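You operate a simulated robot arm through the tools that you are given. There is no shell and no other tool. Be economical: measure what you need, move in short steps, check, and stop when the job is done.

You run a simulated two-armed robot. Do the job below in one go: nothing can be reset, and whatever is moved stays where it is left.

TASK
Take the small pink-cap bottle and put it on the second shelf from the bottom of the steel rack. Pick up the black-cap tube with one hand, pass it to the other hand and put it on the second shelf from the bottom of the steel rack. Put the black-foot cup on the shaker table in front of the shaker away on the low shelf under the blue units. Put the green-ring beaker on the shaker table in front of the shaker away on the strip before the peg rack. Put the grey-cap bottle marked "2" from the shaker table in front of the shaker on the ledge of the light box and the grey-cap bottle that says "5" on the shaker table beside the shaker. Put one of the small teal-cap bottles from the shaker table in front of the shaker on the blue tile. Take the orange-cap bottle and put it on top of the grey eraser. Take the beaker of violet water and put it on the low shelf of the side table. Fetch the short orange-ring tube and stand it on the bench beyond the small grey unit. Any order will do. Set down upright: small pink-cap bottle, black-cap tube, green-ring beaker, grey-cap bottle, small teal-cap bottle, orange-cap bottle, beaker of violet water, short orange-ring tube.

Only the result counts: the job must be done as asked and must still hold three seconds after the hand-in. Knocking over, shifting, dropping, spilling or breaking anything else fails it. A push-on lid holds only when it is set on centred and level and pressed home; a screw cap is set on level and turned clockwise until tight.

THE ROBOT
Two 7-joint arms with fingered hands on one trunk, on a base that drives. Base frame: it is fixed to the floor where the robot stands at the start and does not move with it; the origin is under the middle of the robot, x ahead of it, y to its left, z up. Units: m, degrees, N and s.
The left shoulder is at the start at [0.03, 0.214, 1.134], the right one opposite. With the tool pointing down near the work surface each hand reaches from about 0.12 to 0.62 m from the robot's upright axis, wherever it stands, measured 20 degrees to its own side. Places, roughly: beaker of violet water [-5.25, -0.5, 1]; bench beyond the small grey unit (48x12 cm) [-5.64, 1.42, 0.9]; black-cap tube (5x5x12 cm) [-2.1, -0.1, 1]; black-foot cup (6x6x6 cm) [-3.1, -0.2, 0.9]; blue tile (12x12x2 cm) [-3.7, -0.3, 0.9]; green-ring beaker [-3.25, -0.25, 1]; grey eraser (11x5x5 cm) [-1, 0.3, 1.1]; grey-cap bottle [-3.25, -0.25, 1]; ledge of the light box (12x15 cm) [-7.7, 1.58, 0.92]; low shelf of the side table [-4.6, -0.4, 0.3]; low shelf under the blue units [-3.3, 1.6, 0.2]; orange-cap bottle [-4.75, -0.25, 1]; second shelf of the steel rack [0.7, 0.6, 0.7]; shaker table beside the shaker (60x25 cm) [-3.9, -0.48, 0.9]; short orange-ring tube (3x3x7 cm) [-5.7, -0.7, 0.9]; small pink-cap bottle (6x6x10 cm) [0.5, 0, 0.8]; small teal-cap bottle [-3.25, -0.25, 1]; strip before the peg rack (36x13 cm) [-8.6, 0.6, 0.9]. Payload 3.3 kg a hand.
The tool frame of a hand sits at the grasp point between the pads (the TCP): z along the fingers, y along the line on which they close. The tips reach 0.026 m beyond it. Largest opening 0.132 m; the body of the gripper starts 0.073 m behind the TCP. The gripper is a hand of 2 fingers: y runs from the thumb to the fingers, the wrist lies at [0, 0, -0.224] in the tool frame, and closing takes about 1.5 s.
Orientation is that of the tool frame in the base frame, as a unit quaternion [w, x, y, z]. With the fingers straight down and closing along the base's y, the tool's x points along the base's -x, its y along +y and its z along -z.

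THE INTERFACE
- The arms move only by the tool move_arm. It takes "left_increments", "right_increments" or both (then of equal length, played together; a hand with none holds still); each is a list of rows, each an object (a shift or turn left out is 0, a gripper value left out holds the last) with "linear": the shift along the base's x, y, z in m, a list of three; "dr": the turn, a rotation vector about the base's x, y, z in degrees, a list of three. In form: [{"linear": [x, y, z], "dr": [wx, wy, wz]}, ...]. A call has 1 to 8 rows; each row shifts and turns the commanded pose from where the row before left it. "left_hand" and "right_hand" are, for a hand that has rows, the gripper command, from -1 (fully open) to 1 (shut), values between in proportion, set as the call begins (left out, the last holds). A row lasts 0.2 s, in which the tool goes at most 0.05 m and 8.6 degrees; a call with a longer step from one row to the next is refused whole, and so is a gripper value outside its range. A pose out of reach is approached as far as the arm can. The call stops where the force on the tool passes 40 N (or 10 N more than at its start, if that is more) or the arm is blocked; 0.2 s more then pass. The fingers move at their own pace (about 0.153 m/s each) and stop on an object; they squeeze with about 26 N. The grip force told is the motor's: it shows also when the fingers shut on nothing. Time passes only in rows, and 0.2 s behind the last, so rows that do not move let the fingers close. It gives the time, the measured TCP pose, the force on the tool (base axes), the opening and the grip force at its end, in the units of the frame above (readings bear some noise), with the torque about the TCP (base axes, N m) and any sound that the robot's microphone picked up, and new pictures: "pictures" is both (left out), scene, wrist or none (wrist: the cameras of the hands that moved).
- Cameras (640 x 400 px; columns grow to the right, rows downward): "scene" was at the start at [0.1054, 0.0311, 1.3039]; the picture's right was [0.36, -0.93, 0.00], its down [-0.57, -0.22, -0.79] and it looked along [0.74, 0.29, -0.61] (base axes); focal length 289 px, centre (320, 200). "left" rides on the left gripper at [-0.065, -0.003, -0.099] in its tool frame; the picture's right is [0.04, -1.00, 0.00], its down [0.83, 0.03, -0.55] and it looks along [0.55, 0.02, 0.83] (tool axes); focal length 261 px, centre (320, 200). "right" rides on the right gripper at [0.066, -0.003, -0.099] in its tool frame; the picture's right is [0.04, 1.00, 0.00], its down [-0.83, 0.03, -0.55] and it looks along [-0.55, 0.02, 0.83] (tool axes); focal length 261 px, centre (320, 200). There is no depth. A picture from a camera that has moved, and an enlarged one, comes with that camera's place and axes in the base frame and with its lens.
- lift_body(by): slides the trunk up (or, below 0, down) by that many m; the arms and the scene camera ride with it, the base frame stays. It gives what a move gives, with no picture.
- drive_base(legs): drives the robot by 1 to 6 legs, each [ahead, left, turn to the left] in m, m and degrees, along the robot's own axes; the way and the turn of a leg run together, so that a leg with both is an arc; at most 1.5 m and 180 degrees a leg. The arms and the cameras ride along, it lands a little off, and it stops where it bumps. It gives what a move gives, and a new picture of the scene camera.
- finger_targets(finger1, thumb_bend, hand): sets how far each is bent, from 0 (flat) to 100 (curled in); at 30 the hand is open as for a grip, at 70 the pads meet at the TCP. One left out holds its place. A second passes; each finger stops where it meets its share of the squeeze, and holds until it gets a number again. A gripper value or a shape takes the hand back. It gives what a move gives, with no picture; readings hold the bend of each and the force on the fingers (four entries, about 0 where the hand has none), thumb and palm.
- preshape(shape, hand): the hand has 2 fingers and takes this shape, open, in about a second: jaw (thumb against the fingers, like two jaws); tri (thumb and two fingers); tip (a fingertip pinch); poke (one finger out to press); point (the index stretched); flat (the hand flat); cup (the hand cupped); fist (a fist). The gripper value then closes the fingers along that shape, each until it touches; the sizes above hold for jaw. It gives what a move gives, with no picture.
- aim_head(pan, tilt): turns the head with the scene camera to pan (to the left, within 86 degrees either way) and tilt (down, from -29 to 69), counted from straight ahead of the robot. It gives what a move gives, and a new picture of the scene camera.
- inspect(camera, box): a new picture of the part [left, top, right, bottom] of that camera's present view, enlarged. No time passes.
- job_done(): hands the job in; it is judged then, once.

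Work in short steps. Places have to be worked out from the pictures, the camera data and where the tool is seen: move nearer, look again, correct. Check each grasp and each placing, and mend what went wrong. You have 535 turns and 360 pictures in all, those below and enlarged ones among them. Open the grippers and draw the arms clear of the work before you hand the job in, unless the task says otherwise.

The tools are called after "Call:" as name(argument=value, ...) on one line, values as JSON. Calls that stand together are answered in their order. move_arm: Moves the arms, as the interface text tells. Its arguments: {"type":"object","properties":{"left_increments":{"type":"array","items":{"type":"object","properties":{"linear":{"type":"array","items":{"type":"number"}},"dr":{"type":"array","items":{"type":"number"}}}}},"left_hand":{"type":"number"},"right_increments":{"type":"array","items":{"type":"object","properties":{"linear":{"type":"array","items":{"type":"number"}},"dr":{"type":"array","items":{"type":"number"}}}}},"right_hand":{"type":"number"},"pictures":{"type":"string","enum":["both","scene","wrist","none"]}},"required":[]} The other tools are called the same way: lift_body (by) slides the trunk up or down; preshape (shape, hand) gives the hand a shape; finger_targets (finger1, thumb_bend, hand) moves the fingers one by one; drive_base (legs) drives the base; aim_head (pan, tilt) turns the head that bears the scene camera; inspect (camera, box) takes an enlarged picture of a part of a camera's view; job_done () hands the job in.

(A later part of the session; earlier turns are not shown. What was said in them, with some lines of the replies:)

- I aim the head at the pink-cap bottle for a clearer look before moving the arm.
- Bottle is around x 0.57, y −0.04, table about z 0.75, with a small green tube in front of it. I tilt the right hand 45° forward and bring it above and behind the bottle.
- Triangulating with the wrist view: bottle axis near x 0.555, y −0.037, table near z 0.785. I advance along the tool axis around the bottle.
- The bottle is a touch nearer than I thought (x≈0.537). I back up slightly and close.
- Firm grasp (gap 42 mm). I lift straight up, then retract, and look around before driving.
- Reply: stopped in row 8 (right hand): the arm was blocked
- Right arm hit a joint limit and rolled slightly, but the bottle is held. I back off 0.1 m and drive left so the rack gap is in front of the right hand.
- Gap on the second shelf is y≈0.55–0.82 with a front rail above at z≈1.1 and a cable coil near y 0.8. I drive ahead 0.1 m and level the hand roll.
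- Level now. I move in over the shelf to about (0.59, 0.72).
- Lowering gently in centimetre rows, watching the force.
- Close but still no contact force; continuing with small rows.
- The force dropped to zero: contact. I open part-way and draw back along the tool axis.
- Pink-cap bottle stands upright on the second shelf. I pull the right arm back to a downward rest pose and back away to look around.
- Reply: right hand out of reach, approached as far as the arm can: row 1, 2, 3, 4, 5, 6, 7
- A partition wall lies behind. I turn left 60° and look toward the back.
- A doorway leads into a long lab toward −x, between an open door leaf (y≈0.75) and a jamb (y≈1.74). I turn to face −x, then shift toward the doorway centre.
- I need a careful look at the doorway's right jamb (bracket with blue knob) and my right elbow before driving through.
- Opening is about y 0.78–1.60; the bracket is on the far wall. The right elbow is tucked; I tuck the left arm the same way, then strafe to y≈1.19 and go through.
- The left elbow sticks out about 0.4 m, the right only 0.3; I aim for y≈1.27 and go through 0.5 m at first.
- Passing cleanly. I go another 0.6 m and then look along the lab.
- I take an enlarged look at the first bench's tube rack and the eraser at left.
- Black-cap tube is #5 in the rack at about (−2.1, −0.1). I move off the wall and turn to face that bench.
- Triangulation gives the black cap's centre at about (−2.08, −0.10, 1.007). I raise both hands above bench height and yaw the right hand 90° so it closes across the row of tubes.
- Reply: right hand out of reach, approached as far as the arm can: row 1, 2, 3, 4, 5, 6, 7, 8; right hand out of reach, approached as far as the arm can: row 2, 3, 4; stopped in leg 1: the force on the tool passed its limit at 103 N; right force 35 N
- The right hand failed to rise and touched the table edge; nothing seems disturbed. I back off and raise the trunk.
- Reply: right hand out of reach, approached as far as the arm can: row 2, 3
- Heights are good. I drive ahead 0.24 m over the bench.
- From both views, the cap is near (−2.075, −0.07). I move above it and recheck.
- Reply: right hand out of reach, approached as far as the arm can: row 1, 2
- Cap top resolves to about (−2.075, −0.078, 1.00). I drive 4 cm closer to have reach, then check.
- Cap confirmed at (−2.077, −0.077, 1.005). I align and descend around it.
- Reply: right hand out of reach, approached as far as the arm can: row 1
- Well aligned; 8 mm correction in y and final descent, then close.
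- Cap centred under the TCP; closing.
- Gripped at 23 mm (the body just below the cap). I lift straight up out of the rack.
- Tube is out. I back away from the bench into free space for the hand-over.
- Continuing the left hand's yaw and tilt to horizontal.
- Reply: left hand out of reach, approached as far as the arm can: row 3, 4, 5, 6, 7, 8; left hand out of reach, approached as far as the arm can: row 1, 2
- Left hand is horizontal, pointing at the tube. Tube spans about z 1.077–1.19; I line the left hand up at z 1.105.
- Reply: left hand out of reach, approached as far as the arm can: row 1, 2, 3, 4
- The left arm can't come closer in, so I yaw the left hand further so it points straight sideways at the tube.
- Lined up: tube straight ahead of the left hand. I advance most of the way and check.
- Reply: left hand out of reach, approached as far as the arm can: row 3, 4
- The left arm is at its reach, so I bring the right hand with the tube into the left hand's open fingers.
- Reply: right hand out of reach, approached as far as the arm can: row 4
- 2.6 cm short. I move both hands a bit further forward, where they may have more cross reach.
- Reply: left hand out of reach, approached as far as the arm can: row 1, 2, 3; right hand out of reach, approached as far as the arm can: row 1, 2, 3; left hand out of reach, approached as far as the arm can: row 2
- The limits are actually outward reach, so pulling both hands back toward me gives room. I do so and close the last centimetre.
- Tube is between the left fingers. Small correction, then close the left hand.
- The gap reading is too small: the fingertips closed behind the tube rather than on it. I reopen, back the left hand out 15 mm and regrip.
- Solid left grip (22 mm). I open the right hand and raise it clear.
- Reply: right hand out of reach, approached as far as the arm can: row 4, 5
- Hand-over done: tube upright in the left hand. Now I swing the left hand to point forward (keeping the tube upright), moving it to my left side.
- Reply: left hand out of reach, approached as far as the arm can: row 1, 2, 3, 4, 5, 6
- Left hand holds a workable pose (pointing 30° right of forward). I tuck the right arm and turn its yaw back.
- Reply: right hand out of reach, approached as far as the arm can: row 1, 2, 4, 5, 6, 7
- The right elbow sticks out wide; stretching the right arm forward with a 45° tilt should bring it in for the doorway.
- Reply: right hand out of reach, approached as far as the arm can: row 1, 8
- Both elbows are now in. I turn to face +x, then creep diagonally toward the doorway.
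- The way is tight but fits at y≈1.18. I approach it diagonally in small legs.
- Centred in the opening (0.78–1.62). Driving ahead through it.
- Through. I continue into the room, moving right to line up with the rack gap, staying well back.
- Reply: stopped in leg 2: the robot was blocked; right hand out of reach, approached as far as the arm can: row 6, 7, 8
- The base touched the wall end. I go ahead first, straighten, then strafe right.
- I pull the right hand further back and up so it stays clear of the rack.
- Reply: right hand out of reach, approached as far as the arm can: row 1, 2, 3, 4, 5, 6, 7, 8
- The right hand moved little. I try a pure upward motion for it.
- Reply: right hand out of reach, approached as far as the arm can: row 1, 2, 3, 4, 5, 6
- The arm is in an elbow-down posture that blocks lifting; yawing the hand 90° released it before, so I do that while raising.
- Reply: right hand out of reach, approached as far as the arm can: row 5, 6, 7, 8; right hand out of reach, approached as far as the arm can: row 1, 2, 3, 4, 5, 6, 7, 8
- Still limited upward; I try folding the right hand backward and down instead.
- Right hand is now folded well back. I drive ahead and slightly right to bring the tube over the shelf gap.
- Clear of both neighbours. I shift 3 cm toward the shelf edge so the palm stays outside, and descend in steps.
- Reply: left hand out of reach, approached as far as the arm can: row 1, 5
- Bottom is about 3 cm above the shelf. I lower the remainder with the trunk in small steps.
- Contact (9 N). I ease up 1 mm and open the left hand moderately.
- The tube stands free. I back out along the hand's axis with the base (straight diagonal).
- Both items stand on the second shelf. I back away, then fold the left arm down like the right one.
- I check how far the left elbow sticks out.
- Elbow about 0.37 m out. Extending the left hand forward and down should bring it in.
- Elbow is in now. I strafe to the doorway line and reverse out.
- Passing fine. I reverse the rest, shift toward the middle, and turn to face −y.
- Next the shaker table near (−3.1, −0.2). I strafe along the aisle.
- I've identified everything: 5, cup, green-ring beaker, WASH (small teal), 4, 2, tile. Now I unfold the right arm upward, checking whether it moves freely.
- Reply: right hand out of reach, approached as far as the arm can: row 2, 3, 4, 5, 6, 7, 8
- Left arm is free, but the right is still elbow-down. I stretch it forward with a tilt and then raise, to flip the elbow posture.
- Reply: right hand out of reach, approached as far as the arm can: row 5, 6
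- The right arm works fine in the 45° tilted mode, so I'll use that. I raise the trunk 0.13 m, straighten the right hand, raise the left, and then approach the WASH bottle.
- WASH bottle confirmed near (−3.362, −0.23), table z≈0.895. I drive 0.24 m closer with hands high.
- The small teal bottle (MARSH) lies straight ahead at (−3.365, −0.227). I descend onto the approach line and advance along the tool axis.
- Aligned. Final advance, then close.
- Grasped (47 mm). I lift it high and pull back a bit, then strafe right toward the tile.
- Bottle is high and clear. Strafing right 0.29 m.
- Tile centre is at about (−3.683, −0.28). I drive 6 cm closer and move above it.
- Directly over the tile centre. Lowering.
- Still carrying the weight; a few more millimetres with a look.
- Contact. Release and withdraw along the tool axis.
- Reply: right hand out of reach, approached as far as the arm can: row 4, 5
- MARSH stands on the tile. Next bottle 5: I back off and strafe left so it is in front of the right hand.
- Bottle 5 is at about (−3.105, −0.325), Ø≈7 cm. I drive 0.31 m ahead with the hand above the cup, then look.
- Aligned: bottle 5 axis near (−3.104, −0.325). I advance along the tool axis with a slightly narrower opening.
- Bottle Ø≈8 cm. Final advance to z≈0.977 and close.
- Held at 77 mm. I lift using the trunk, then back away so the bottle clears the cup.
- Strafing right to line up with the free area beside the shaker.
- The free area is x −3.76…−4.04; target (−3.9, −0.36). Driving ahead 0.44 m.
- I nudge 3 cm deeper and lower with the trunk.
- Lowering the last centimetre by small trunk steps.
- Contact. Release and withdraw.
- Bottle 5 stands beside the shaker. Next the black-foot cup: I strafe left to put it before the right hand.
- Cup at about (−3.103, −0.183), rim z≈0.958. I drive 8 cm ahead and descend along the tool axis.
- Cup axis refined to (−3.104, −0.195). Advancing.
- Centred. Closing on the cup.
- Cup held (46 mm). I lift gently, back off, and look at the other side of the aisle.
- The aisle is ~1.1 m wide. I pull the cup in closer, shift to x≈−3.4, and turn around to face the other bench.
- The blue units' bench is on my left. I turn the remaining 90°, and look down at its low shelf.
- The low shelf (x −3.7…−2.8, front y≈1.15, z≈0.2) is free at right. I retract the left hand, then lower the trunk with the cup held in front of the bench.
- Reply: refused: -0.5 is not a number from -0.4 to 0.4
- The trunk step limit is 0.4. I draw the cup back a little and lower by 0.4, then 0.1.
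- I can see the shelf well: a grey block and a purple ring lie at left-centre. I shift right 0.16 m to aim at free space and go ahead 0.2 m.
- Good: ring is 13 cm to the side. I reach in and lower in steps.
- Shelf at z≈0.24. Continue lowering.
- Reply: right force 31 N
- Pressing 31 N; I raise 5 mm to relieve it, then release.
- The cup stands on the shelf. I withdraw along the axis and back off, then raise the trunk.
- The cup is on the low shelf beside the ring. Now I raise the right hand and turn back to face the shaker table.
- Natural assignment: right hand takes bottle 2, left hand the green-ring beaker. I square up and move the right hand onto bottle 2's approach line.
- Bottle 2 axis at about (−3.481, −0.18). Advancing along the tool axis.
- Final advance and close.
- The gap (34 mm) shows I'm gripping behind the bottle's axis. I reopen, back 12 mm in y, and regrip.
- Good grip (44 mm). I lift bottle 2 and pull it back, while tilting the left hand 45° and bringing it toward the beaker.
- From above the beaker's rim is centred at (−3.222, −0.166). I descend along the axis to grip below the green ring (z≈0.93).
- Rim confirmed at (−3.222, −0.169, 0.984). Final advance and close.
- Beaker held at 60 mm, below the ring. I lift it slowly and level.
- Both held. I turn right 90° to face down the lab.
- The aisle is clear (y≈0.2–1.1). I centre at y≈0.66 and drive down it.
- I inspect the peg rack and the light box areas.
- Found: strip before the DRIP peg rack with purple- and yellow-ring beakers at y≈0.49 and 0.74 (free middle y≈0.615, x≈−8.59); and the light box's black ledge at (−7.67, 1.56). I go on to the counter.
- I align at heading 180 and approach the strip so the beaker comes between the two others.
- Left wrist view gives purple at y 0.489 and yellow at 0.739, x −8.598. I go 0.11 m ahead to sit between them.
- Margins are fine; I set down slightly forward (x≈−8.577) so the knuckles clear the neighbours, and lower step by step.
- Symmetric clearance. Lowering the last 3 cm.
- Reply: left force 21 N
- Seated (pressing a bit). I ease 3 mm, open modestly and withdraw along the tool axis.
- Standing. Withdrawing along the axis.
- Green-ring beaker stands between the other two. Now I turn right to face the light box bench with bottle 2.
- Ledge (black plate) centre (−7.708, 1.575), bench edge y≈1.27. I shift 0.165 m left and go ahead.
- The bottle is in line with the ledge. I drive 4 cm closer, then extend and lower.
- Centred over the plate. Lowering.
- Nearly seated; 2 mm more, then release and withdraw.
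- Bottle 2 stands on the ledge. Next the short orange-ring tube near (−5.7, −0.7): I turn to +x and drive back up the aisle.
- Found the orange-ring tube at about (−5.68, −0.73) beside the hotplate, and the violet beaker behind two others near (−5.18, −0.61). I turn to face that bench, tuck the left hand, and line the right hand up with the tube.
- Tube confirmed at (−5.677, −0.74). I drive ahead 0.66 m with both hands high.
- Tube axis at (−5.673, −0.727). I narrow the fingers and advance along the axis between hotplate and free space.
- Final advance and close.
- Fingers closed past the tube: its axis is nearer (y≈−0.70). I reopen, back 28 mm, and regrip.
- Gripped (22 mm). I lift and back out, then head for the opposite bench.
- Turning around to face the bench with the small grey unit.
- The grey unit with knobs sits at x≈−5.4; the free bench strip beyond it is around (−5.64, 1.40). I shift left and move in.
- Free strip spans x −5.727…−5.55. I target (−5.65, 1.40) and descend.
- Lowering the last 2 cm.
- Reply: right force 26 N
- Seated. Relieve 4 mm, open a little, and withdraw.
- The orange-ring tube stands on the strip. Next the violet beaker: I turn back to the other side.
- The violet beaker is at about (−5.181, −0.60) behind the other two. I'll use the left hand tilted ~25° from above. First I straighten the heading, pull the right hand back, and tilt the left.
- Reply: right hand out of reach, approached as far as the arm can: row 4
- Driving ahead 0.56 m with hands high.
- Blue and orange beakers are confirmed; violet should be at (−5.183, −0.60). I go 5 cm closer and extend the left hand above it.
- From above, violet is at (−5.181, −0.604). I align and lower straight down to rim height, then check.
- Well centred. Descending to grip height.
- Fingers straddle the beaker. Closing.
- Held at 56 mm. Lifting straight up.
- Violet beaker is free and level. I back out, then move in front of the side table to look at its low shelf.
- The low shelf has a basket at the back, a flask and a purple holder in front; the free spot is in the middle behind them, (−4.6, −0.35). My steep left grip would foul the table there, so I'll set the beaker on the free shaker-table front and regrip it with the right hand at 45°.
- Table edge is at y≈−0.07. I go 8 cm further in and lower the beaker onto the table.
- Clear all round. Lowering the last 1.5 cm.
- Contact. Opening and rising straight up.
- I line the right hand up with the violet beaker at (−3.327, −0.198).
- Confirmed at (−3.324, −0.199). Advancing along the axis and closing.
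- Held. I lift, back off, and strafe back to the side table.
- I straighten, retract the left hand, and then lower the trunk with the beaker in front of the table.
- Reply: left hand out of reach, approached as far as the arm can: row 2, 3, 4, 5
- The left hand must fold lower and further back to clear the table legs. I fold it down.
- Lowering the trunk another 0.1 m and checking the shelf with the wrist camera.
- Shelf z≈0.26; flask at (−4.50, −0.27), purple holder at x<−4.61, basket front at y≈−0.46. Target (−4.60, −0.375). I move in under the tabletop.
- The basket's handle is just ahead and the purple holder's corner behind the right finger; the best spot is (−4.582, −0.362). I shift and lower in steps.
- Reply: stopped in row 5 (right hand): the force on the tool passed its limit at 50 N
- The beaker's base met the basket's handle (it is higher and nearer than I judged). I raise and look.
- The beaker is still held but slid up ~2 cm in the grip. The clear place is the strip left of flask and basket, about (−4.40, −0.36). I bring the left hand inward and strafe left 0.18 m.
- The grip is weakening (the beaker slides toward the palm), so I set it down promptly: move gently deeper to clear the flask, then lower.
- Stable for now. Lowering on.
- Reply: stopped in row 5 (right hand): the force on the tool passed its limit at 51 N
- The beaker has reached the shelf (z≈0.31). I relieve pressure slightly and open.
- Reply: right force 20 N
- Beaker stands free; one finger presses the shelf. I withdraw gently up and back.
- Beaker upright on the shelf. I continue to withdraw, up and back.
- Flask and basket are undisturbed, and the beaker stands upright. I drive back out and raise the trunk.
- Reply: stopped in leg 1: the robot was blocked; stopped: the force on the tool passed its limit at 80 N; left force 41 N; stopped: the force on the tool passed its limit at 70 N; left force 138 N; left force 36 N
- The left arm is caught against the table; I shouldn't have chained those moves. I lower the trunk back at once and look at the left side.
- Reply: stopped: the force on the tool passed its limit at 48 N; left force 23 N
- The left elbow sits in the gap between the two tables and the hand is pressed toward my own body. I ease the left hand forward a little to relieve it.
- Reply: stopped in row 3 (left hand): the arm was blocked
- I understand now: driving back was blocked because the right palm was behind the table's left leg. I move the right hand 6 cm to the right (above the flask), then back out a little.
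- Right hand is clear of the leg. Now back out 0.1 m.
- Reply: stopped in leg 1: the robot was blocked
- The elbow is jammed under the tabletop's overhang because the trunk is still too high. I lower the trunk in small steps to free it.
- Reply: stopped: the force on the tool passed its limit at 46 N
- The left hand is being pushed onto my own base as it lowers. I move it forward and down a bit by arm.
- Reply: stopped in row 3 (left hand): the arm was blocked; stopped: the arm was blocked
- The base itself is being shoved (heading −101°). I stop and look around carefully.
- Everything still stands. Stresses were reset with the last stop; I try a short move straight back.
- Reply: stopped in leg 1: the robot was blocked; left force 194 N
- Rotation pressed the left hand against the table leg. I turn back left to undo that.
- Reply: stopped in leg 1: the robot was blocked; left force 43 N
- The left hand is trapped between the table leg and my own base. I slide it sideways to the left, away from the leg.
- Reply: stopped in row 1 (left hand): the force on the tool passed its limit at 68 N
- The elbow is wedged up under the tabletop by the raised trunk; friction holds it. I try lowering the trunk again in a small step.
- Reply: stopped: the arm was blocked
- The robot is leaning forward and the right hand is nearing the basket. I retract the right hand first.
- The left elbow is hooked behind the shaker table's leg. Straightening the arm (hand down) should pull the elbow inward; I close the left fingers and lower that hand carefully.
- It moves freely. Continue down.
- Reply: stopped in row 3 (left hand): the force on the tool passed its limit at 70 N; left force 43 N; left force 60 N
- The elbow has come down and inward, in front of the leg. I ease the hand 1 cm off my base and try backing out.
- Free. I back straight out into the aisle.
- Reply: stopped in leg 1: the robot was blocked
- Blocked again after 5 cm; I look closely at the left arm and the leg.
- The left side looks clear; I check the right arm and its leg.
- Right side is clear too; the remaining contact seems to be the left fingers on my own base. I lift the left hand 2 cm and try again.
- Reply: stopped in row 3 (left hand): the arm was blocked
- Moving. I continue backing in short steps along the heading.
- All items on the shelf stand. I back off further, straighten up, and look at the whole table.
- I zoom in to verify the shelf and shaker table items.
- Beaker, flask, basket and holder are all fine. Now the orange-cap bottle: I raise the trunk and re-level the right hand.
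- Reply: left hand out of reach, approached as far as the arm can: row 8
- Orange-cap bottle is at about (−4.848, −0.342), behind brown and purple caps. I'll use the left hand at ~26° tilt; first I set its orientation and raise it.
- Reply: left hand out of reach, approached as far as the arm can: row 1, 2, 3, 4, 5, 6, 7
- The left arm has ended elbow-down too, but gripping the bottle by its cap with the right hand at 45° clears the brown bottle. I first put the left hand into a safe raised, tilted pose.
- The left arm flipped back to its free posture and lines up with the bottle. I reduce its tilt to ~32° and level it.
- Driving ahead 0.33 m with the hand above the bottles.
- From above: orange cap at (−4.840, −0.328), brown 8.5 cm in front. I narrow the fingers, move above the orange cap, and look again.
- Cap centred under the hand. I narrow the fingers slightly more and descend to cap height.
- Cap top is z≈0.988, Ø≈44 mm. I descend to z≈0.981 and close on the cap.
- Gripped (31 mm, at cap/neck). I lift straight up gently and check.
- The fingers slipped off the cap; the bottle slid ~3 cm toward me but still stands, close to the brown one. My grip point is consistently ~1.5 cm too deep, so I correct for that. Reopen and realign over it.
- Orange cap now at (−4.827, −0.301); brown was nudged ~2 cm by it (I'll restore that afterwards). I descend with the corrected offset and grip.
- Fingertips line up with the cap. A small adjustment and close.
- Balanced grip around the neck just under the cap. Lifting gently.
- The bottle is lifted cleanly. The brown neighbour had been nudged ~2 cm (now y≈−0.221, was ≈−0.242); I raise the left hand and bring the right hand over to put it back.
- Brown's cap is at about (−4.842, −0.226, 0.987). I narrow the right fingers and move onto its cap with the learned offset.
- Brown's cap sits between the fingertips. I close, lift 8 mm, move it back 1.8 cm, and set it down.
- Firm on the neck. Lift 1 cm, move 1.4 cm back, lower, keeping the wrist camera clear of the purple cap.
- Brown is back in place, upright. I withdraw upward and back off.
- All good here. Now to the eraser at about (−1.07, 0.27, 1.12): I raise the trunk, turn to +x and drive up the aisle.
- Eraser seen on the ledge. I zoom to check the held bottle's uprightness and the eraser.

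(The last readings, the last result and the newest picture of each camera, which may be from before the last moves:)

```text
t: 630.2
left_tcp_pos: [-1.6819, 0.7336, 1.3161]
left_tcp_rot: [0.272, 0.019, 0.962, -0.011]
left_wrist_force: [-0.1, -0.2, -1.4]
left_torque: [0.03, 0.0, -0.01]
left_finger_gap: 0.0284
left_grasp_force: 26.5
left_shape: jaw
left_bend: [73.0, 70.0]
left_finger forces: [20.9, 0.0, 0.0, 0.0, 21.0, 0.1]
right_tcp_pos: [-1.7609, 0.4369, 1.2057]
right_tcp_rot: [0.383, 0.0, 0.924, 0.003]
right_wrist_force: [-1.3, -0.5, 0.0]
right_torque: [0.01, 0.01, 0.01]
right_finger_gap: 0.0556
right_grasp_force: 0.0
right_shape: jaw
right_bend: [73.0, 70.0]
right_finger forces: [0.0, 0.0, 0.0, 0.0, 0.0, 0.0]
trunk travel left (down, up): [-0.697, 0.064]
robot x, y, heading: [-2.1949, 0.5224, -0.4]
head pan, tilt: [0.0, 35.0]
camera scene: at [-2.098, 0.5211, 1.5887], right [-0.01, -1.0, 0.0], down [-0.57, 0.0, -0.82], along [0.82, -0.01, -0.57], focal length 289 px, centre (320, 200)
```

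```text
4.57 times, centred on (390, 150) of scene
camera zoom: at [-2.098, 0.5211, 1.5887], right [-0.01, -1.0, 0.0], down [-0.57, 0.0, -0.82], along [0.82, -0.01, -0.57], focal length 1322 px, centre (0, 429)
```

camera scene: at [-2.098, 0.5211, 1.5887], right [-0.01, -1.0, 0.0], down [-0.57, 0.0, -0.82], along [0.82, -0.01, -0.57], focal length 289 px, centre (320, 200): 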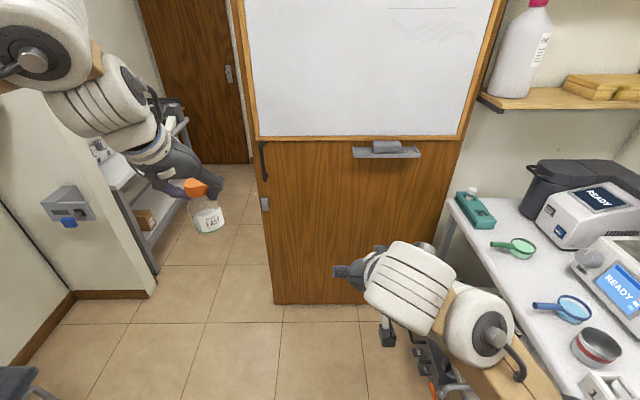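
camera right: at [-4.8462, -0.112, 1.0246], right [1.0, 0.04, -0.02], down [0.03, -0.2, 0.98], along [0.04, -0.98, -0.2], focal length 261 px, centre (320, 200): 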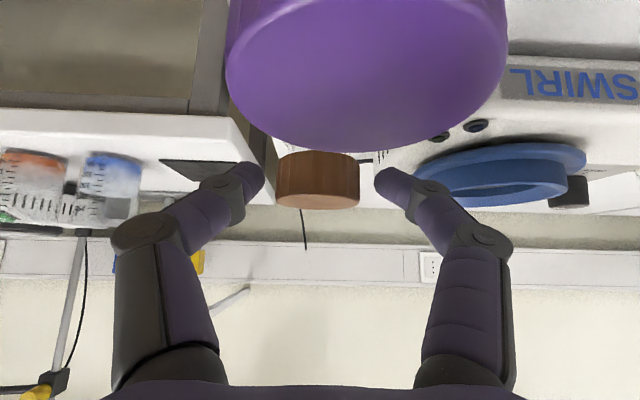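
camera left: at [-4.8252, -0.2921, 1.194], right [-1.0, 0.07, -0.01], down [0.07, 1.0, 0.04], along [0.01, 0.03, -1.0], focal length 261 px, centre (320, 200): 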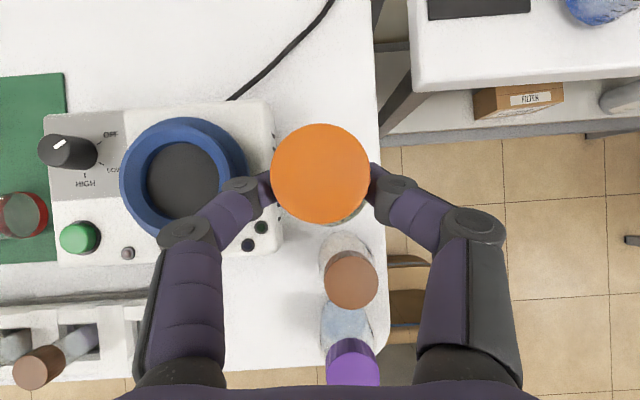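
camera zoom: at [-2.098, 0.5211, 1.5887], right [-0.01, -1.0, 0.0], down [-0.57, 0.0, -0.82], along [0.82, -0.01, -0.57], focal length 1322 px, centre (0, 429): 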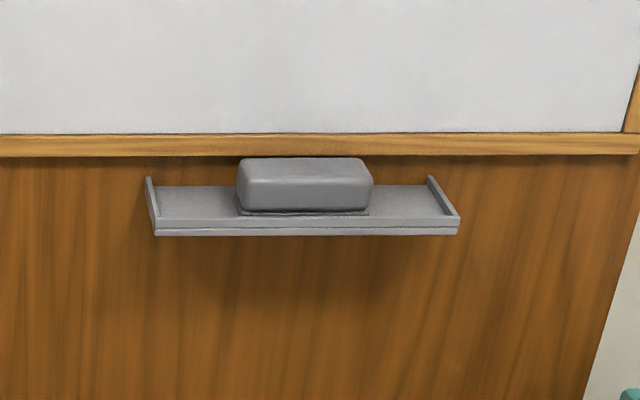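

The bottle hangs upright. Triangulation puts the eraser's top centre at (−1.015, 0.241, 1.107). I approach with a −45° heading so my base stays clear of the bench.

Call:
drive_base(legs=[[0.47, 0.08, 0], [0, 0, -44.6]])

```text
t: 635.0
left_tcp_pos: [-1.2111, 0.4042, 1.3169]
left_tcp_rot: [0.249, 0.368, 0.889, -0.109]
left_wrist_force: [0.7, 0.4, -1.0]
left_torque: [0.03, 0.05, 0.0]
left_finger_gap: 0.0282
left_grasp_force: 26.2
left_shape: jaw
left_bend: [73.0, 70.0]
left_finger forces: [21.1, 0.0, 0.0, 0.1, 21.2, 0.0]
right_tcp_pos: [-1.4727, 0.2417, 1.2055]
right_tcp_rot: [0.358, 0.337, 0.86, -0.137]
right_wrist_force: [0.0, -1.6, 0.2]
right_torque: [0.0, -0.03, 0.02]
right_finger_gap: 0.0555
right_grasp_force: 0.0
right_shape: jaw
right_bend: [73.0, 70.0]
right_finger forces: [0.1, 0.0, 0.1, 0.1, 0.1, 0.0]
trunk travel left (down, up): [-0.697, 0.064]
robot x, y, heading: [-1.7313, 0.6034, -43.2]
head pan, tilt: [0.0, 35.0]
camera scene: at [-1.6607, 0.5321, 1.5887], right [-0.69, -0.73, 0.0], down [-0.42, 0.39, -0.82], along [0.6, -0.56, -0.57], focal length 289 px, centre (320, 200)
```

scene: 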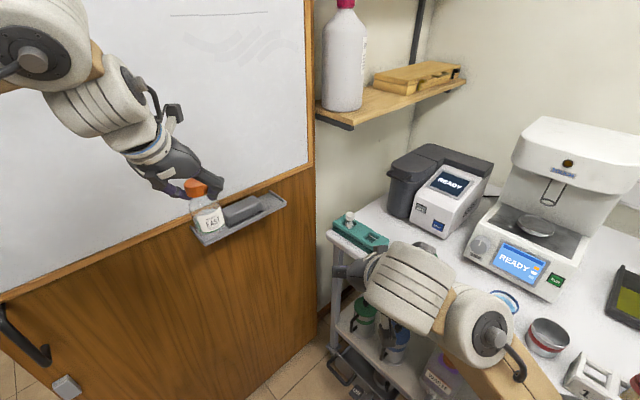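

I drive 0.2 m toward the ledge with the bottle high, and check with the wrist camera.

Call:
drive_base(legs=[[0.2, 0.012, 0]])

Call:
inspect(camera="left", box=[0, 0, 640, 400])

```text
t: 636.5
left_tcp_pos: [-1.0562, 0.2828, 1.315]
left_tcp_rot: [0.249, 0.365, 0.891, -0.109]
left_wrist_force: [0.5, -0.2, -2.7]
left_torque: [0.05, -0.01, 0.0]
left_finger_gap: 0.0283
left_grasp_force: 25.6
left_shape: jaw
left_bend: [73.0, 70.0]
left_finger forces: [21.2, 0.0, 0.0, 0.0, 21.2, 0.0]
right_tcp_pos: [-1.3144, 0.117, 1.2043]
right_tcp_rot: [0.358, 0.334, 0.862, -0.136]
right_wrist_force: [1.2, 0.5, -0.3]
right_torque: [0.01, 0.0, 0.02]
right_finger_gap: 0.0558
right_grasp_force: 0.0
right_shape: jaw
right_bend: [73.0, 70.0]
right_finger forces: [0.1, 0.0, 0.1, 0.1, 0.0, 0.0]
trunk travel left (down, up): [-0.697, 0.064]
robot x, y, heading: [-1.5811, 0.4745, -42.6]
head pan, tilt: [0.0, 35.0]
camera scene: at [-1.5067, 0.4063, 1.5886], right [-0.68, -0.73, 0.0], down [-0.42, 0.39, -0.82], along [0.6, -0.56, -0.57], focal length 289 px, centre (320, 200)
```

scene: 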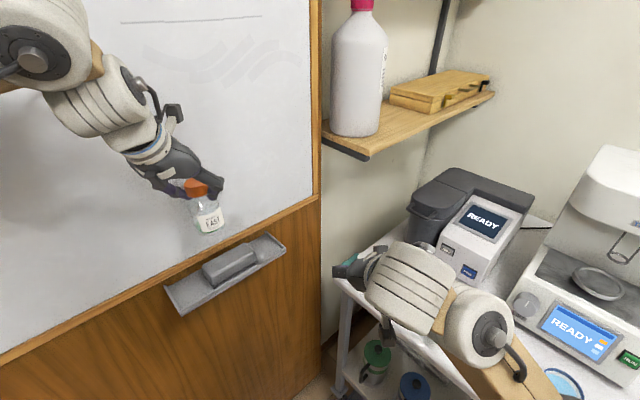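

```text
1.00 times, centred on (320, 200) of left (not enlarged: the box is as wide or as high as the picture)
camera zoom: at [-1.0532, 0.2811, 1.4342], right [-0.73, -0.69, -0.01], down [-0.69, 0.73, 0.04], along [-0.02, 0.03, -1.0], focal length 261 px, centre (320, 200)
```

zoom: 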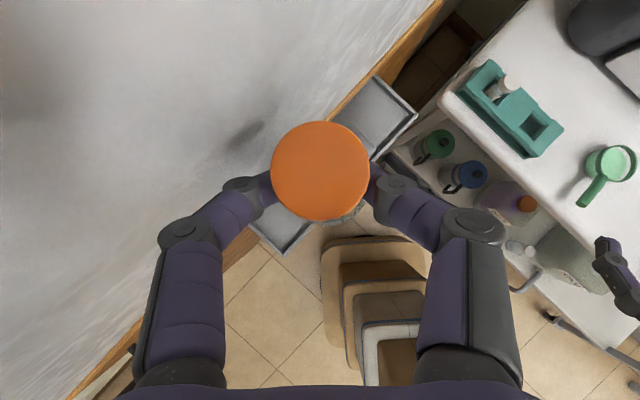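

I zoom on the eraser from this closer viewpoint to pin its position.

Call:
inspect(camera="scene", box=[150, 160, 310, 330])

```text
2.35 times, centred on (230, 245) of scene
camera zoom: at [-1.5067, 0.4063, 1.5886], right [-0.68, -0.73, 0.0], down [-0.42, 0.39, -0.82], along [0.6, -0.56, -0.57], focal length 680 px, centre (532, 94)
```

zoom: 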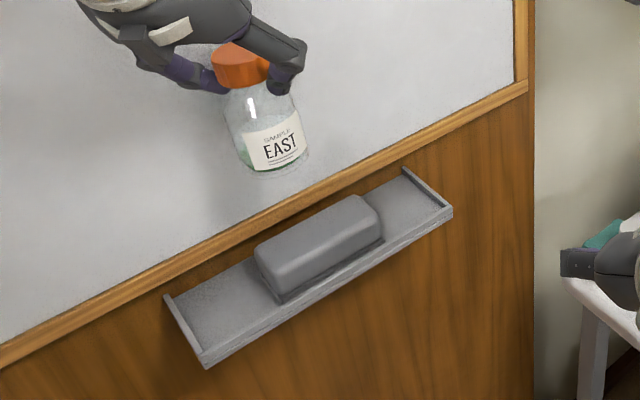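

Combining views, the eraser's top centre is (−1.052, 0.246, 1.127). I shift 3 cm in −y and lower to just above it.

Call:
move_arm(left_increments=[{"linear": [-0.005, -0.015, -0.01]}, {"linear": [0, -0.014, -0.02]}, {"linear": [0, 0, -0.02]}, {"linear": [0, 0, -0.02]}, {}], pictures="none")

Call:
inspect(camera="scene", box=[150, 150, 310, 300])

```text
t: 637.8
left_tcp_pos: [-1.0629, 0.2574, 1.2456]
left_tcp_rot: [0.249, 0.365, 0.89, -0.109]
left_wrist_force: [-0.2, 0.1, -1.6]
left_torque: [-0.01, 0.0, 0.0]
left_finger_gap: 0.0284
left_grasp_force: 25.5
left_shape: jaw
left_bend: [73.0, 70.0]
left_finger forces: [21.3, 0.0, 0.0, 0.1, 21.3, 0.0]
right_tcp_pos: [-1.3167, 0.1182, 1.2054]
right_tcp_rot: [0.358, 0.334, 0.861, -0.136]
right_wrist_force: [-0.4, -0.6, -0.3]
right_torque: [-0.03, -0.01, 0.0]
right_finger_gap: 0.056
right_grasp_force: 0.1
right_shape: jaw
right_bend: [73.0, 70.0]
right_finger forces: [0.0, 0.0, 0.0, 0.1, 0.0, 0.0]
trunk travel left (down, up): [-0.697, 0.064]
robot x, y, heading: [-1.5813, 0.4744, -42.7]
head pan, tilt: [0.0, 35.0]
```

```text
2.67 times, centred on (230, 225) of scene
camera zoom: at [-1.508, 0.4074, 1.5888], right [-0.68, -0.73, 0.0], down [-0.42, 0.39, -0.82], along [0.6, -0.56, -0.57], focal length 771 px, centre (560, 133)
```

zoom: 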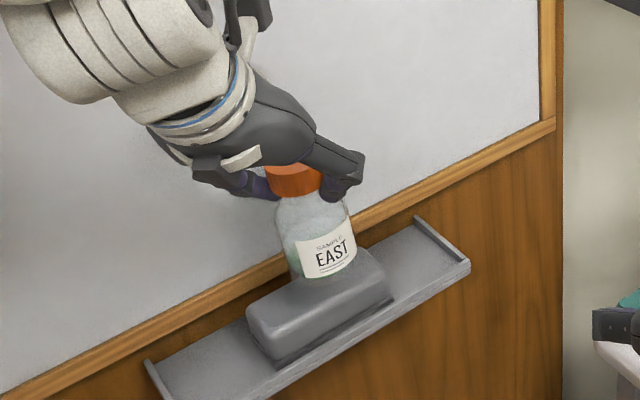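

Bottle and eraser line up in this view. I lower slowly to find contact.

Call:
move_arm(left_increments=[{"linear": [0, 0.001, -0.01]}, {"linear": [0, 0, -0.008]}, {}], pictures="none")

Call:
move_arm(left_increments=[{"linear": [0, 0, -0.004]}, {}], pictures="none")

Call:
move_arm(left_increments=[{"linear": [0, 0, -0.003]}, {}], pictures="none")

```text
t: 638.5
left_tcp_pos: [-1.0625, 0.2569, 1.228]
left_tcp_rot: [0.249, 0.365, 0.891, -0.109]
left_wrist_force: [0.5, -0.2, -1.3]
left_torque: [0.03, 0.01, 0.0]
left_finger_gap: 0.0281
left_grasp_force: 26.5
left_shape: jaw
left_bend: [73.0, 70.0]
left_finger forces: [21.5, 0.0, 0.1, 0.0, 21.3, 0.1]
right_tcp_pos: [-1.3168, 0.1176, 1.2048]
right_tcp_rot: [0.358, 0.333, 0.861, -0.136]
right_wrist_force: [0.4, -0.1, -0.8]
right_torque: [-0.02, -0.01, -0.02]
right_finger_gap: 0.0557
right_grasp_force: 0.1
right_shape: jaw
right_bend: [73.0, 70.0]
right_finger forces: [0.1, 0.0, 0.0, 0.0, 0.0, 0.1]
trunk travel left (down, up): [-0.697, 0.064]
robot x, y, heading: [-1.5805, 0.4733, -42.9]
head pan, tilt: [0.0, 35.0]
```

```text
t: 639.1
left_tcp_pos: [-1.0627, 0.2583, 1.2241]
left_tcp_rot: [0.25, 0.365, 0.89, -0.109]
left_wrist_force: [-0.2, -0.1, -2.8]
left_torque: [0.01, 0.02, 0.02]
left_finger_gap: 0.0284
left_grasp_force: 26.1
left_shape: jaw
left_bend: [73.0, 70.0]
left_finger forces: [21.5, 0.1, 0.0, 0.0, 21.5, 0.0]
right_tcp_pos: [-1.3164, 0.1174, 1.2055]
right_tcp_rot: [0.358, 0.334, 0.861, -0.136]
right_wrist_force: [-0.2, 0.1, 0.0]
right_torque: [-0.01, 0.01, 0.0]
right_finger_gap: 0.0557
right_grasp_force: 0.0
right_shape: jaw
right_bend: [73.0, 70.0]
right_finger forces: [0.1, 0.0, 0.0, 0.0, 0.1, 0.0]
trunk travel left (down, up): [-0.697, 0.064]
robot x, y, heading: [-1.5817, 0.4768, -43.0]
head pan, tilt: [0.0, 35.0]
```

```text
t: 639.8
left_tcp_pos: [-1.0627, 0.2569, 1.2193]
left_tcp_rot: [0.249, 0.365, 0.891, -0.108]
left_wrist_force: [0.1, 0.3, -2.4]
left_torque: [0.0, -0.02, 0.01]
left_finger_gap: 0.0282
left_grasp_force: 26.0
left_shape: jaw
left_bend: [73.0, 70.0]
left_finger forces: [21.5, 0.0, 0.1, 0.0, 21.5, 0.0]
right_tcp_pos: [-1.3162, 0.1188, 1.2053]
right_tcp_rot: [0.358, 0.334, 0.861, -0.136]
right_wrist_force: [-0.6, -0.7, 0.0]
right_torque: [0.02, -0.01, 0.02]
right_finger_gap: 0.0559
right_grasp_force: 0.0
right_shape: jaw
right_bend: [73.0, 70.0]
right_finger forces: [0.1, 0.0, 0.1, 0.1, 0.0, 0.0]
trunk travel left (down, up): [-0.697, 0.064]
robot x, y, heading: [-1.5792, 0.4748, -42.6]
head pan, tilt: [0.0, 35.0]
```

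Call:
move_arm(left_increments=[{"linear": [0, 0, -0.003]}, {}], pictures="none")

Call:
move_arm(left_increments=[{"linear": [0, 0, -0.003]}, {}], pictures="none")

Call:
inspect(camera="scene", box=[170, 190, 290, 290])

```text
t: 640.4
left_tcp_pos: [-1.0628, 0.2566, 1.2176]
left_tcp_rot: [0.25, 0.365, 0.89, -0.109]
left_wrist_force: [-0.2, 0.0, -1.8]
left_torque: [0.03, 0.0, 0.01]
left_finger_gap: 0.0282
left_grasp_force: 26.1
left_shape: jaw
left_bend: [73.0, 70.0]
left_finger forces: [21.6, 0.0, 0.0, 0.1, 21.4, 0.0]
right_tcp_pos: [-1.3163, 0.119, 1.2047]
right_tcp_rot: [0.359, 0.333, 0.861, -0.136]
right_wrist_force: [-0.4, -0.5, -0.1]
right_torque: [0.0, 0.0, -0.02]
right_finger_gap: 0.0559
right_grasp_force: 0.1
right_shape: jaw
right_bend: [73.0, 70.0]
right_finger forces: [0.0, 0.0, 0.1, 0.1, 0.1, 0.0]
trunk travel left (down, up): [-0.697, 0.064]
robot x, y, heading: [-1.5842, 0.475, -42.8]
head pan, tilt: [0.0, 35.0]
```

```text
t: 641.0
left_tcp_pos: [-1.0617, 0.2568, 1.2162]
left_tcp_rot: [0.25, 0.365, 0.89, -0.109]
left_wrist_force: [0.4, -0.2, -1.8]
left_torque: [0.04, -0.02, 0.0]
left_finger_gap: 0.0288
left_grasp_force: 26.3
left_shape: jaw
left_bend: [73.0, 70.0]
left_finger forces: [21.5, 0.0, 0.0, 0.0, 21.4, 0.1]
right_tcp_pos: [-1.3152, 0.1175, 1.2054]
right_tcp_rot: [0.359, 0.333, 0.861, -0.136]
right_wrist_force: [0.2, 0.4, -0.6]
right_torque: [0.02, -0.02, 0.01]
right_finger_gap: 0.0558
right_grasp_force: 0.1
right_shape: jaw
right_bend: [73.0, 70.0]
right_finger forces: [0.0, 0.0, 0.0, 0.0, 0.1, 0.0]
trunk travel left (down, up): [-0.697, 0.064]
robot x, y, heading: [-1.5821, 0.474, -42.7]
head pan, tilt: [0.0, 35.0]
```

```text
4.00 times, centred on (230, 240) of scene
camera zoom: at [-1.5077, 0.4071, 1.5887], right [-0.68, -0.73, 0.0], down [-0.42, 0.39, -0.82], along [0.6, -0.56, -0.57], focal length 1157 px, centre (680, 40)
```

zoom: 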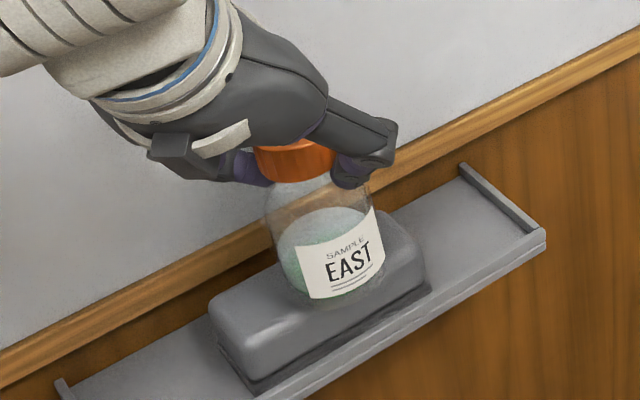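

No contact yet, so the eraser's top is a little lower (and its centre farther in). I keep lowering in 3 mm steps to find it.

Call:
move_arm(left_increments=[{"linear": [0.004, 0, -0.003]}, {"linear": [0, 0, -0.002]}, {}], pictures="none")

Call:
move_arm(left_increments=[{"linear": [0.003, 0, -0.004]}, {}], pictures="none")

Call:
move_arm(left_increments=[{"linear": [0.002, 0, -0.003]}, {}], pictures="none")

```text
t: 641.8
left_tcp_pos: [-1.0624, 0.2547, 1.2132]
left_tcp_rot: [0.252, 0.364, 0.89, -0.109]
left_wrist_force: [-3.6, 0.9, 22.8]
left_torque: [-0.05, -0.3, -0.06]
left_finger_gap: 0.03
left_grasp_force: 25.8
left_shape: jaw
left_bend: [74.0, 70.0]
left_finger forces: [30.5, 0.0, 0.0, 0.1, 30.7, 0.0]
right_tcp_pos: [-1.319, 0.119, 1.2061]
right_tcp_rot: [0.359, 0.334, 0.861, -0.136]
right_wrist_force: [-0.4, -0.4, -0.7]
right_torque: [0.02, 0.01, 0.06]
right_finger_gap: 0.0558
right_grasp_force: 0.0
right_shape: jaw
right_bend: [73.0, 70.0]
right_finger forces: [0.1, 0.0, 0.0, 0.0, 0.1, 0.0]
trunk travel left (down, up): [-0.697, 0.064]
robot x, y, heading: [-1.5814, 0.4734, -43.1]
head pan, tilt: [0.0, 35.0]
```

```text
t: 642.4
left_tcp_pos: [-1.0603, 0.2543, 1.2101]
left_tcp_rot: [0.254, 0.365, 0.889, -0.111]
left_wrist_force: [-7.5, 0.1, 36.4]
left_torque: [-0.18, -0.23, -0.1]
left_finger_gap: 0.0333
left_grasp_force: 25.8
left_shape: jaw
left_bend: [75.0, 70.0]
left_finger forces: [33.9, 0.0, 0.1, 0.0, 37.3, 0.1]
right_tcp_pos: [-1.3217, 0.1192, 1.2071]
right_tcp_rot: [0.36, 0.334, 0.86, -0.136]
right_wrist_force: [-0.9, 0.1, 0.4]
right_torque: [0.0, -0.03, -0.01]
right_finger_gap: 0.0558
right_grasp_force: 0.1
right_shape: jaw
right_bend: [73.0, 70.0]
right_finger forces: [0.0, 0.0, 0.0, 0.1, 0.1, 0.0]
trunk travel left (down, up): [-0.697, 0.064]
robot x, y, heading: [-1.5809, 0.4721, -42.6]
head pan, tilt: [0.0, 35.0]
```

```text
t: 642.9
left_tcp_pos: [-1.0551, 0.2525, 1.2127]
left_tcp_rot: [0.257, 0.363, 0.888, -0.117]
left_wrist_force: [-6.8, 5.1, 32.3]
left_torque: [-0.06, -0.06, -0.01]
left_finger_gap: 0.0322
left_grasp_force: 26.1
left_shape: jaw
left_bend: [75.0, 71.0]
left_finger forces: [31.5, 0.0, 0.0, 0.0, 33.9, 0.0]
right_tcp_pos: [-1.318, 0.1194, 1.2052]
right_tcp_rot: [0.359, 0.333, 0.861, -0.136]
right_wrist_force: [0.7, -0.3, 0.4]
right_torque: [-0.03, 0.05, -0.03]
right_finger_gap: 0.0559
right_grasp_force: 0.1
right_shape: jaw
right_bend: [73.0, 70.0]
right_finger forces: [0.1, 0.1, 0.0, 0.0, 0.0, 0.0]
trunk travel left (down, up): [-0.697, 0.064]
robot x, y, heading: [-1.5814, 0.4759, -42.8]
head pan, tilt: [0.0, 35.0]
stopped in row 2 (left hand): the force on the tool passed its limit at 49 N (the readings are from after the stop); the commanded pose is now the measured one
```

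Contact at the expected height (top z≈1.1245), so the first x was right. I raise 8 mm, shift back 6 mm in x, and check the view.

Call:
move_arm(left_increments=[{"linear": [0, 0, 0.008]}, {"linear": [-0.006, 0, 0]}, {}], pictures="none")

Call:
inspect(camera="scene", box=[170, 190, 290, 290])

```text
t: 643.7
left_tcp_pos: [-1.0597, 0.2542, 1.2136]
left_tcp_rot: [0.252, 0.365, 0.89, -0.111]
left_wrist_force: [-0.1, 0.0, -1.8]
left_torque: [0.02, 0.02, -0.03]
left_finger_gap: 0.0298
left_grasp_force: 25.7
left_shape: jaw
left_bend: [74.0, 71.0]
left_finger forces: [22.5, 0.0, 0.0, 0.1, 23.8, 0.0]
right_tcp_pos: [-1.3159, 0.1176, 1.2049]
right_tcp_rot: [0.358, 0.333, 0.862, -0.135]
right_wrist_force: [-1.0, -0.8, -0.3]
right_torque: [-0.01, -0.01, 0.0]
right_finger_gap: 0.0557
right_grasp_force: 0.0
right_shape: jaw
right_bend: [73.0, 70.0]
right_finger forces: [0.1, 0.0, 0.0, 0.1, 0.0, 0.0]
trunk travel left (down, up): [-0.697, 0.064]
robot x, y, heading: [-1.5811, 0.4761, -42.7]
head pan, tilt: [0.0, 35.0]
```

```text
4.00 times, centred on (230, 240) of scene
camera zoom: at [-1.5074, 0.4066, 1.5886], right [-0.68, -0.73, 0.0], down [-0.42, 0.39, -0.82], along [0.6, -0.56, -0.57], focal length 1157 px, centre (680, 40)
```

zoom: 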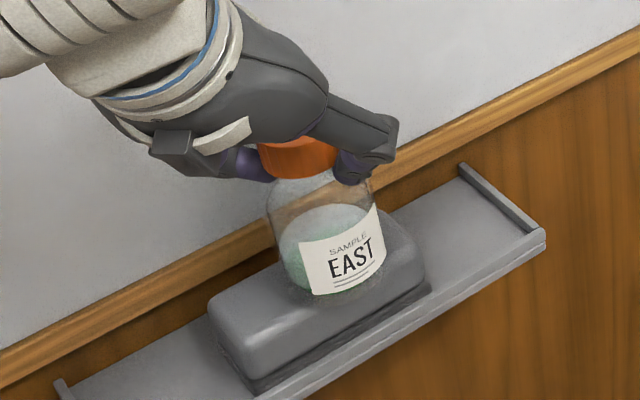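

Aligned on the eraser. I lower 2 mm at a time to light contact.

Call:
move_arm(left_increments=[{"linear": [0, 0, -0.002]}, {}], pictures="none")

```text
t: 644.3
left_tcp_pos: [-1.0598, 0.2555, 1.214]
left_tcp_rot: [0.252, 0.363, 0.89, -0.111]
left_wrist_force: [-0.1, -0.2, -1.7]
left_torque: [-0.01, 0.02, -0.01]
left_finger_gap: 0.0298
left_grasp_force: 25.5
left_shape: jaw
left_bend: [74.0, 71.0]
left_finger forces: [22.5, 0.0, 0.1, 0.1, 23.9, 0.0]
right_tcp_pos: [-1.316, 0.1176, 1.2053]
right_tcp_rot: [0.359, 0.334, 0.861, -0.136]
right_wrist_force: [-0.4, -0.5, -0.2]
right_torque: [-0.04, 0.0, 0.0]
right_finger_gap: 0.056
right_grasp_force: 0.0
right_shape: jaw
right_bend: [73.0, 70.0]
right_finger forces: [0.0, 0.1, 0.0, 0.0, 0.0, 0.0]
trunk travel left (down, up): [-0.697, 0.064]
robot x, y, heading: [-1.581, 0.4754, -42.9]
head pan, tilt: [0.0, 35.0]
```

Call:
move_arm(left_increments=[{"linear": [0, 0, -0.003]}, {}], pictures="none")

```text
t: 644.9
left_tcp_pos: [-1.0618, 0.2549, 1.2136]
left_tcp_rot: [0.254, 0.364, 0.889, -0.113]
left_wrist_force: [0.1, 1.2, 11.7]
left_torque: [0.07, -0.24, 0.05]
left_finger_gap: 0.03
left_grasp_force: 26.4
left_shape: jaw
left_bend: [74.0, 71.0]
left_finger forces: [28.5, 0.0, 0.0, 0.0, 26.7, 0.0]
right_tcp_pos: [-1.3168, 0.1187, 1.2056]
right_tcp_rot: [0.358, 0.334, 0.861, -0.137]
right_wrist_force: [0.1, -0.3, 0.0]
right_torque: [-0.02, -0.02, 0.02]
right_finger_gap: 0.0557
right_grasp_force: 0.0
right_shape: jaw
right_bend: [73.0, 70.0]
right_finger forces: [0.0, 0.1, 0.0, 0.0, 0.0, 0.1]
trunk travel left (down, up): [-0.697, 0.064]
robot x, y, heading: [-1.5798, 0.4738, -42.8]
head pan, tilt: [0.0, 35.0]
```

Light contact. I ease 1.5 mm and open modestly.

Call:
move_arm(left_increments=[{"linear": [0, 0, 0.0015]}, {}], pictures="none")

Call:
move_arm(left_increments=[{}, {}, {}, {}], left_hand=0.12, pictures="wrist")

```text
t: 645.5
left_tcp_pos: [-1.0629, 0.2545, 1.2134]
left_tcp_rot: [0.253, 0.363, 0.89, -0.111]
left_wrist_force: [-1.4, 1.1, 10.4]
left_torque: [0.11, -0.2, -0.01]
left_finger_gap: 0.03
left_grasp_force: 25.5
left_shape: jaw
left_bend: [74.0, 71.0]
left_finger forces: [26.6, 0.0, 0.0, 0.0, 22.3, 0.1]
right_tcp_pos: [-1.3181, 0.1194, 1.2064]
right_tcp_rot: [0.358, 0.333, 0.862, -0.136]
right_wrist_force: [-1.0, -0.1, -0.5]
right_torque: [-0.01, 0.0, 0.04]
right_finger_gap: 0.056
right_grasp_force: 0.2
right_shape: jaw
right_bend: [73.0, 70.0]
right_finger forces: [0.0, 0.0, 0.1, 0.0, 0.1, 0.1]
trunk travel left (down, up): [-0.697, 0.064]
robot x, y, heading: [-1.5806, 0.4754, -43.0]
head pan, tilt: [0.0, 35.0]
heard: snap
```

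```text
t: 646.5
left_tcp_pos: [-1.0608, 0.2534, 1.2127]
left_tcp_rot: [0.252, 0.365, 0.889, -0.112]
left_wrist_force: [-0.4, 0.4, 0.1]
left_torque: [0.0, 0.01, 0.01]
left_finger_gap: 0.0576
left_grasp_force: 0.0
left_shape: jaw
left_bend: [73.0, 70.0]
left_finger forces: [0.0, 0.0, 0.1, 0.0, 0.0, 0.0]
right_tcp_pos: [-1.316, 0.1184, 1.2048]
right_tcp_rot: [0.359, 0.333, 0.861, -0.136]
right_wrist_force: [0.0, 0.2, 0.4]
right_torque: [0.02, 0.0, 0.01]
right_finger_gap: 0.056
right_grasp_force: 0.0
right_shape: jaw
right_bend: [73.0, 70.0]
right_finger forces: [0.1, 0.1, 0.0, 0.0, 0.1, 0.1]
trunk travel left (down, up): [-0.697, 0.064]
robot x, y, heading: [-1.5793, 0.475, -42.6]
head pan, tilt: [0.0, 35.0]
camera left: at [-1.0577, 0.2529, 1.3306], right [-0.73, -0.68, -0.01], down [-0.68, 0.73, 0.03], along [-0.01, 0.02, -1.0], focal length 261 px, centre (320, 200)
```

left: 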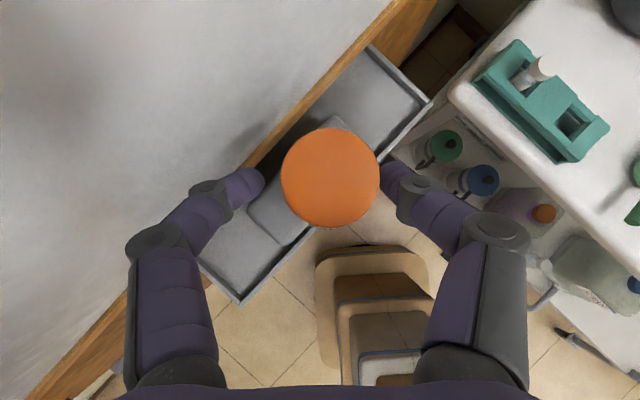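

Released; the cap sits centred over the eraser, upright. A snap was heard (perhaps the lid seating). I withdraw along the tool axis carefully.

Call:
move_arm(left_increments=[{"linear": [-0.008, 0.007, 0.017]}, {"linear": [-0.0116, 0.0105, 0.0257]}, {"linear": [-0.0116, 0.0105, 0.0257]}, {"linear": [-0.0116, 0.0105, 0.0257]}, {}], pictures="none")

Call:
inspect(camera="scene", box=[150, 160, 310, 300])

```text
t: 647.7
left_tcp_pos: [-1.105, 0.2941, 1.3091]
left_tcp_rot: [0.252, 0.364, 0.89, -0.112]
left_wrist_force: [-0.7, -0.6, -0.6]
left_torque: [-0.01, 0.0, 0.03]
left_finger_gap: 0.0578
left_grasp_force: 0.1
left_shape: jaw
left_bend: [73.0, 70.0]
left_finger forces: [0.1, 0.0, 0.1, 0.0, 0.0, 0.1]
right_tcp_pos: [-1.3158, 0.1179, 1.2042]
right_tcp_rot: [0.358, 0.333, 0.862, -0.135]
right_wrist_force: [0.1, -0.4, -1.4]
right_torque: [-0.01, -0.02, -0.01]
right_finger_gap: 0.056
right_grasp_force: 0.1
right_shape: jaw
right_bend: [73.0, 70.0]
right_finger forces: [0.1, 0.0, 0.1, 0.0, 0.0, 0.1]
trunk travel left (down, up): [-0.697, 0.064]
robot x, y, heading: [-1.5827, 0.4735, -42.8]
head pan, tilt: [0.0, 35.0]
```

```text
2.86 times, centred on (230, 230) of scene
camera zoom: at [-1.5072, 0.4067, 1.5887], right [-0.68, -0.73, 0.0], down [-0.42, 0.39, -0.82], along [0.6, -0.56, -0.57], focal length 826 px, centre (577, 114)
```

zoom: 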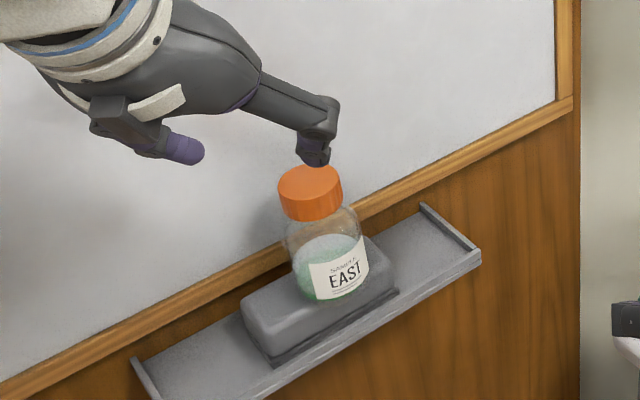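

The orange-cap bottle stands upright on the eraser. I back away, open both hands, and take a final look.

Call:
drive_base(legs=[[-0.3, 0, 0]])

Call:
move_arm(left_increments=[{}, {}, {}, {}, {}], right_increments=[{}, {}, {}, {}, {}], left_hand=-1, right_hand=-1, pictures="none")

Call:
inspect(camera="scene", box=[160, 100, 340, 220])

```text
t: 649.7
left_tcp_pos: [-1.3234, 0.4991, 1.3092]
left_tcp_rot: [0.253, 0.363, 0.89, -0.113]
left_wrist_force: [1.0, 0.0, 0.9]
left_torque: [-0.06, -0.02, -0.02]
left_finger_gap: 0.0577
left_grasp_force: 0.0
left_shape: jaw
left_bend: [73.0, 70.0]
left_finger forces: [0.1, 0.0, 0.0, 0.0, 0.1, 0.0]
right_tcp_pos: [-1.5342, 0.3215, 1.2053]
right_tcp_rot: [0.359, 0.331, 0.862, -0.135]
right_wrist_force: [-0.3, 0.2, 0.5]
right_torque: [-0.04, -0.01, -0.01]
right_finger_gap: 0.0558
right_grasp_force: 0.0
right_shape: jaw
right_bend: [73.0, 70.0]
right_finger forces: [0.1, 0.0, 0.0, 0.0, 0.1, 0.0]
trunk travel left (down, up): [-0.697, 0.064]
robot x, y, heading: [-1.7982, 0.6765, -42.2]
head pan, tilt: [0.0, 35.0]
camera scene: at [-1.7276, 0.6102, 1.5888], right [-0.68, -0.74, 0.0], down [-0.42, 0.39, -0.82], along [0.6, -0.55, -0.57], focal length 289 px, centre (320, 200)
```

scene: 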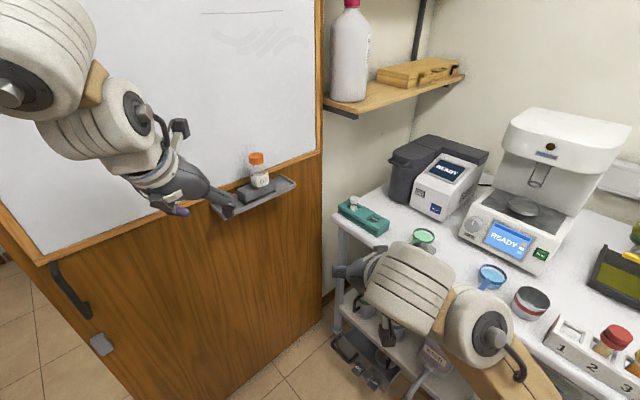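

```text
t: 650.9
left_tcp_pos: [-1.3249, 0.4977, 1.3089]
left_tcp_rot: [0.252, 0.362, 0.891, -0.112]
left_wrist_force: [0.4, 0.7, 0.6]
left_torque: [0.01, -0.01, 0.02]
left_finger_gap: 0.1318
left_grasp_force: 0.0
left_shape: jaw
left_bend: [30.0, 30.0]
left_finger forces: [0.1, 0.0, 0.1, 0.0, 0.0, 0.0]
right_tcp_pos: [-1.5331, 0.3212, 1.2047]
right_tcp_rot: [0.358, 0.332, 0.862, -0.135]
right_wrist_force: [-0.1, 0.8, -0.9]
right_torque: [0.03, 0.03, 0.01]
right_finger_gap: 0.1321
right_grasp_force: 0.0
right_shape: jaw
right_bend: [30.0, 30.0]
right_finger forces: [0.0, 0.0, 0.0, 0.0, 0.0, 0.0]
trunk travel left (down, up): [-0.697, 0.064]
robot x, y, heading: [-1.8003, 0.6832, -42.5]
head pan, tilt: [0.0, 35.0]
```

```text
3.33 times, centred on (250, 160) of scene
camera zoom: at [-1.7268, 0.6095, 1.5887], right [-0.68, -0.74, 0.0], down [-0.42, 0.39, -0.82], along [0.6, -0.55, -0.57], focal length 964 px, centre (553, 333)
```

zoom: 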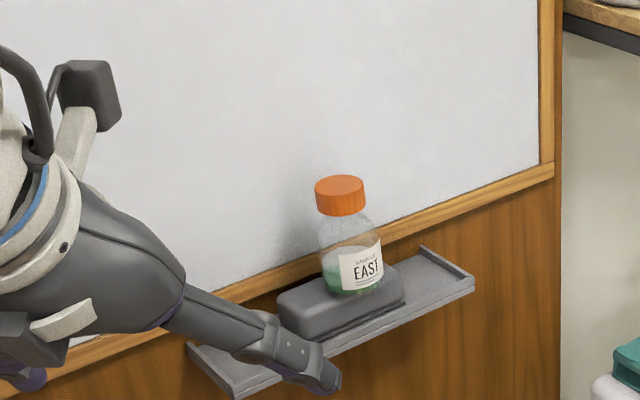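

All items are placed, both hands are open and clear of the work. Handing in.

Call:
job_done()

```text
The job is handed in.
```

I put all ten items where you asked, looked them over after placing, and handed the job in with both hands open and clear. I didn't get the judge's verdict, and a few things may count against it:

- **Tables pressed:** my left arm got caught between the shaker table and the side table and pushed hard on them, with readings up to about 170 N. Everything I could see on and under them was still standing afterwards. Early on, a hand also bumped the first bench's edge at about 100 N.
- **Brown-cap bottle:** it was pushed about 2 cm while I gripped the orange-cap bottle. I picked it up and set it back close to its old place.
- **Green basket:** the violet beaker's base touched its handle while I was lowering it. I saw no clear change in the basket's position.
- **Snap:** the microphone picked one up as I let go of the orange-cap bottle on the eraser. The bottle looked whole and upright in the last picture.
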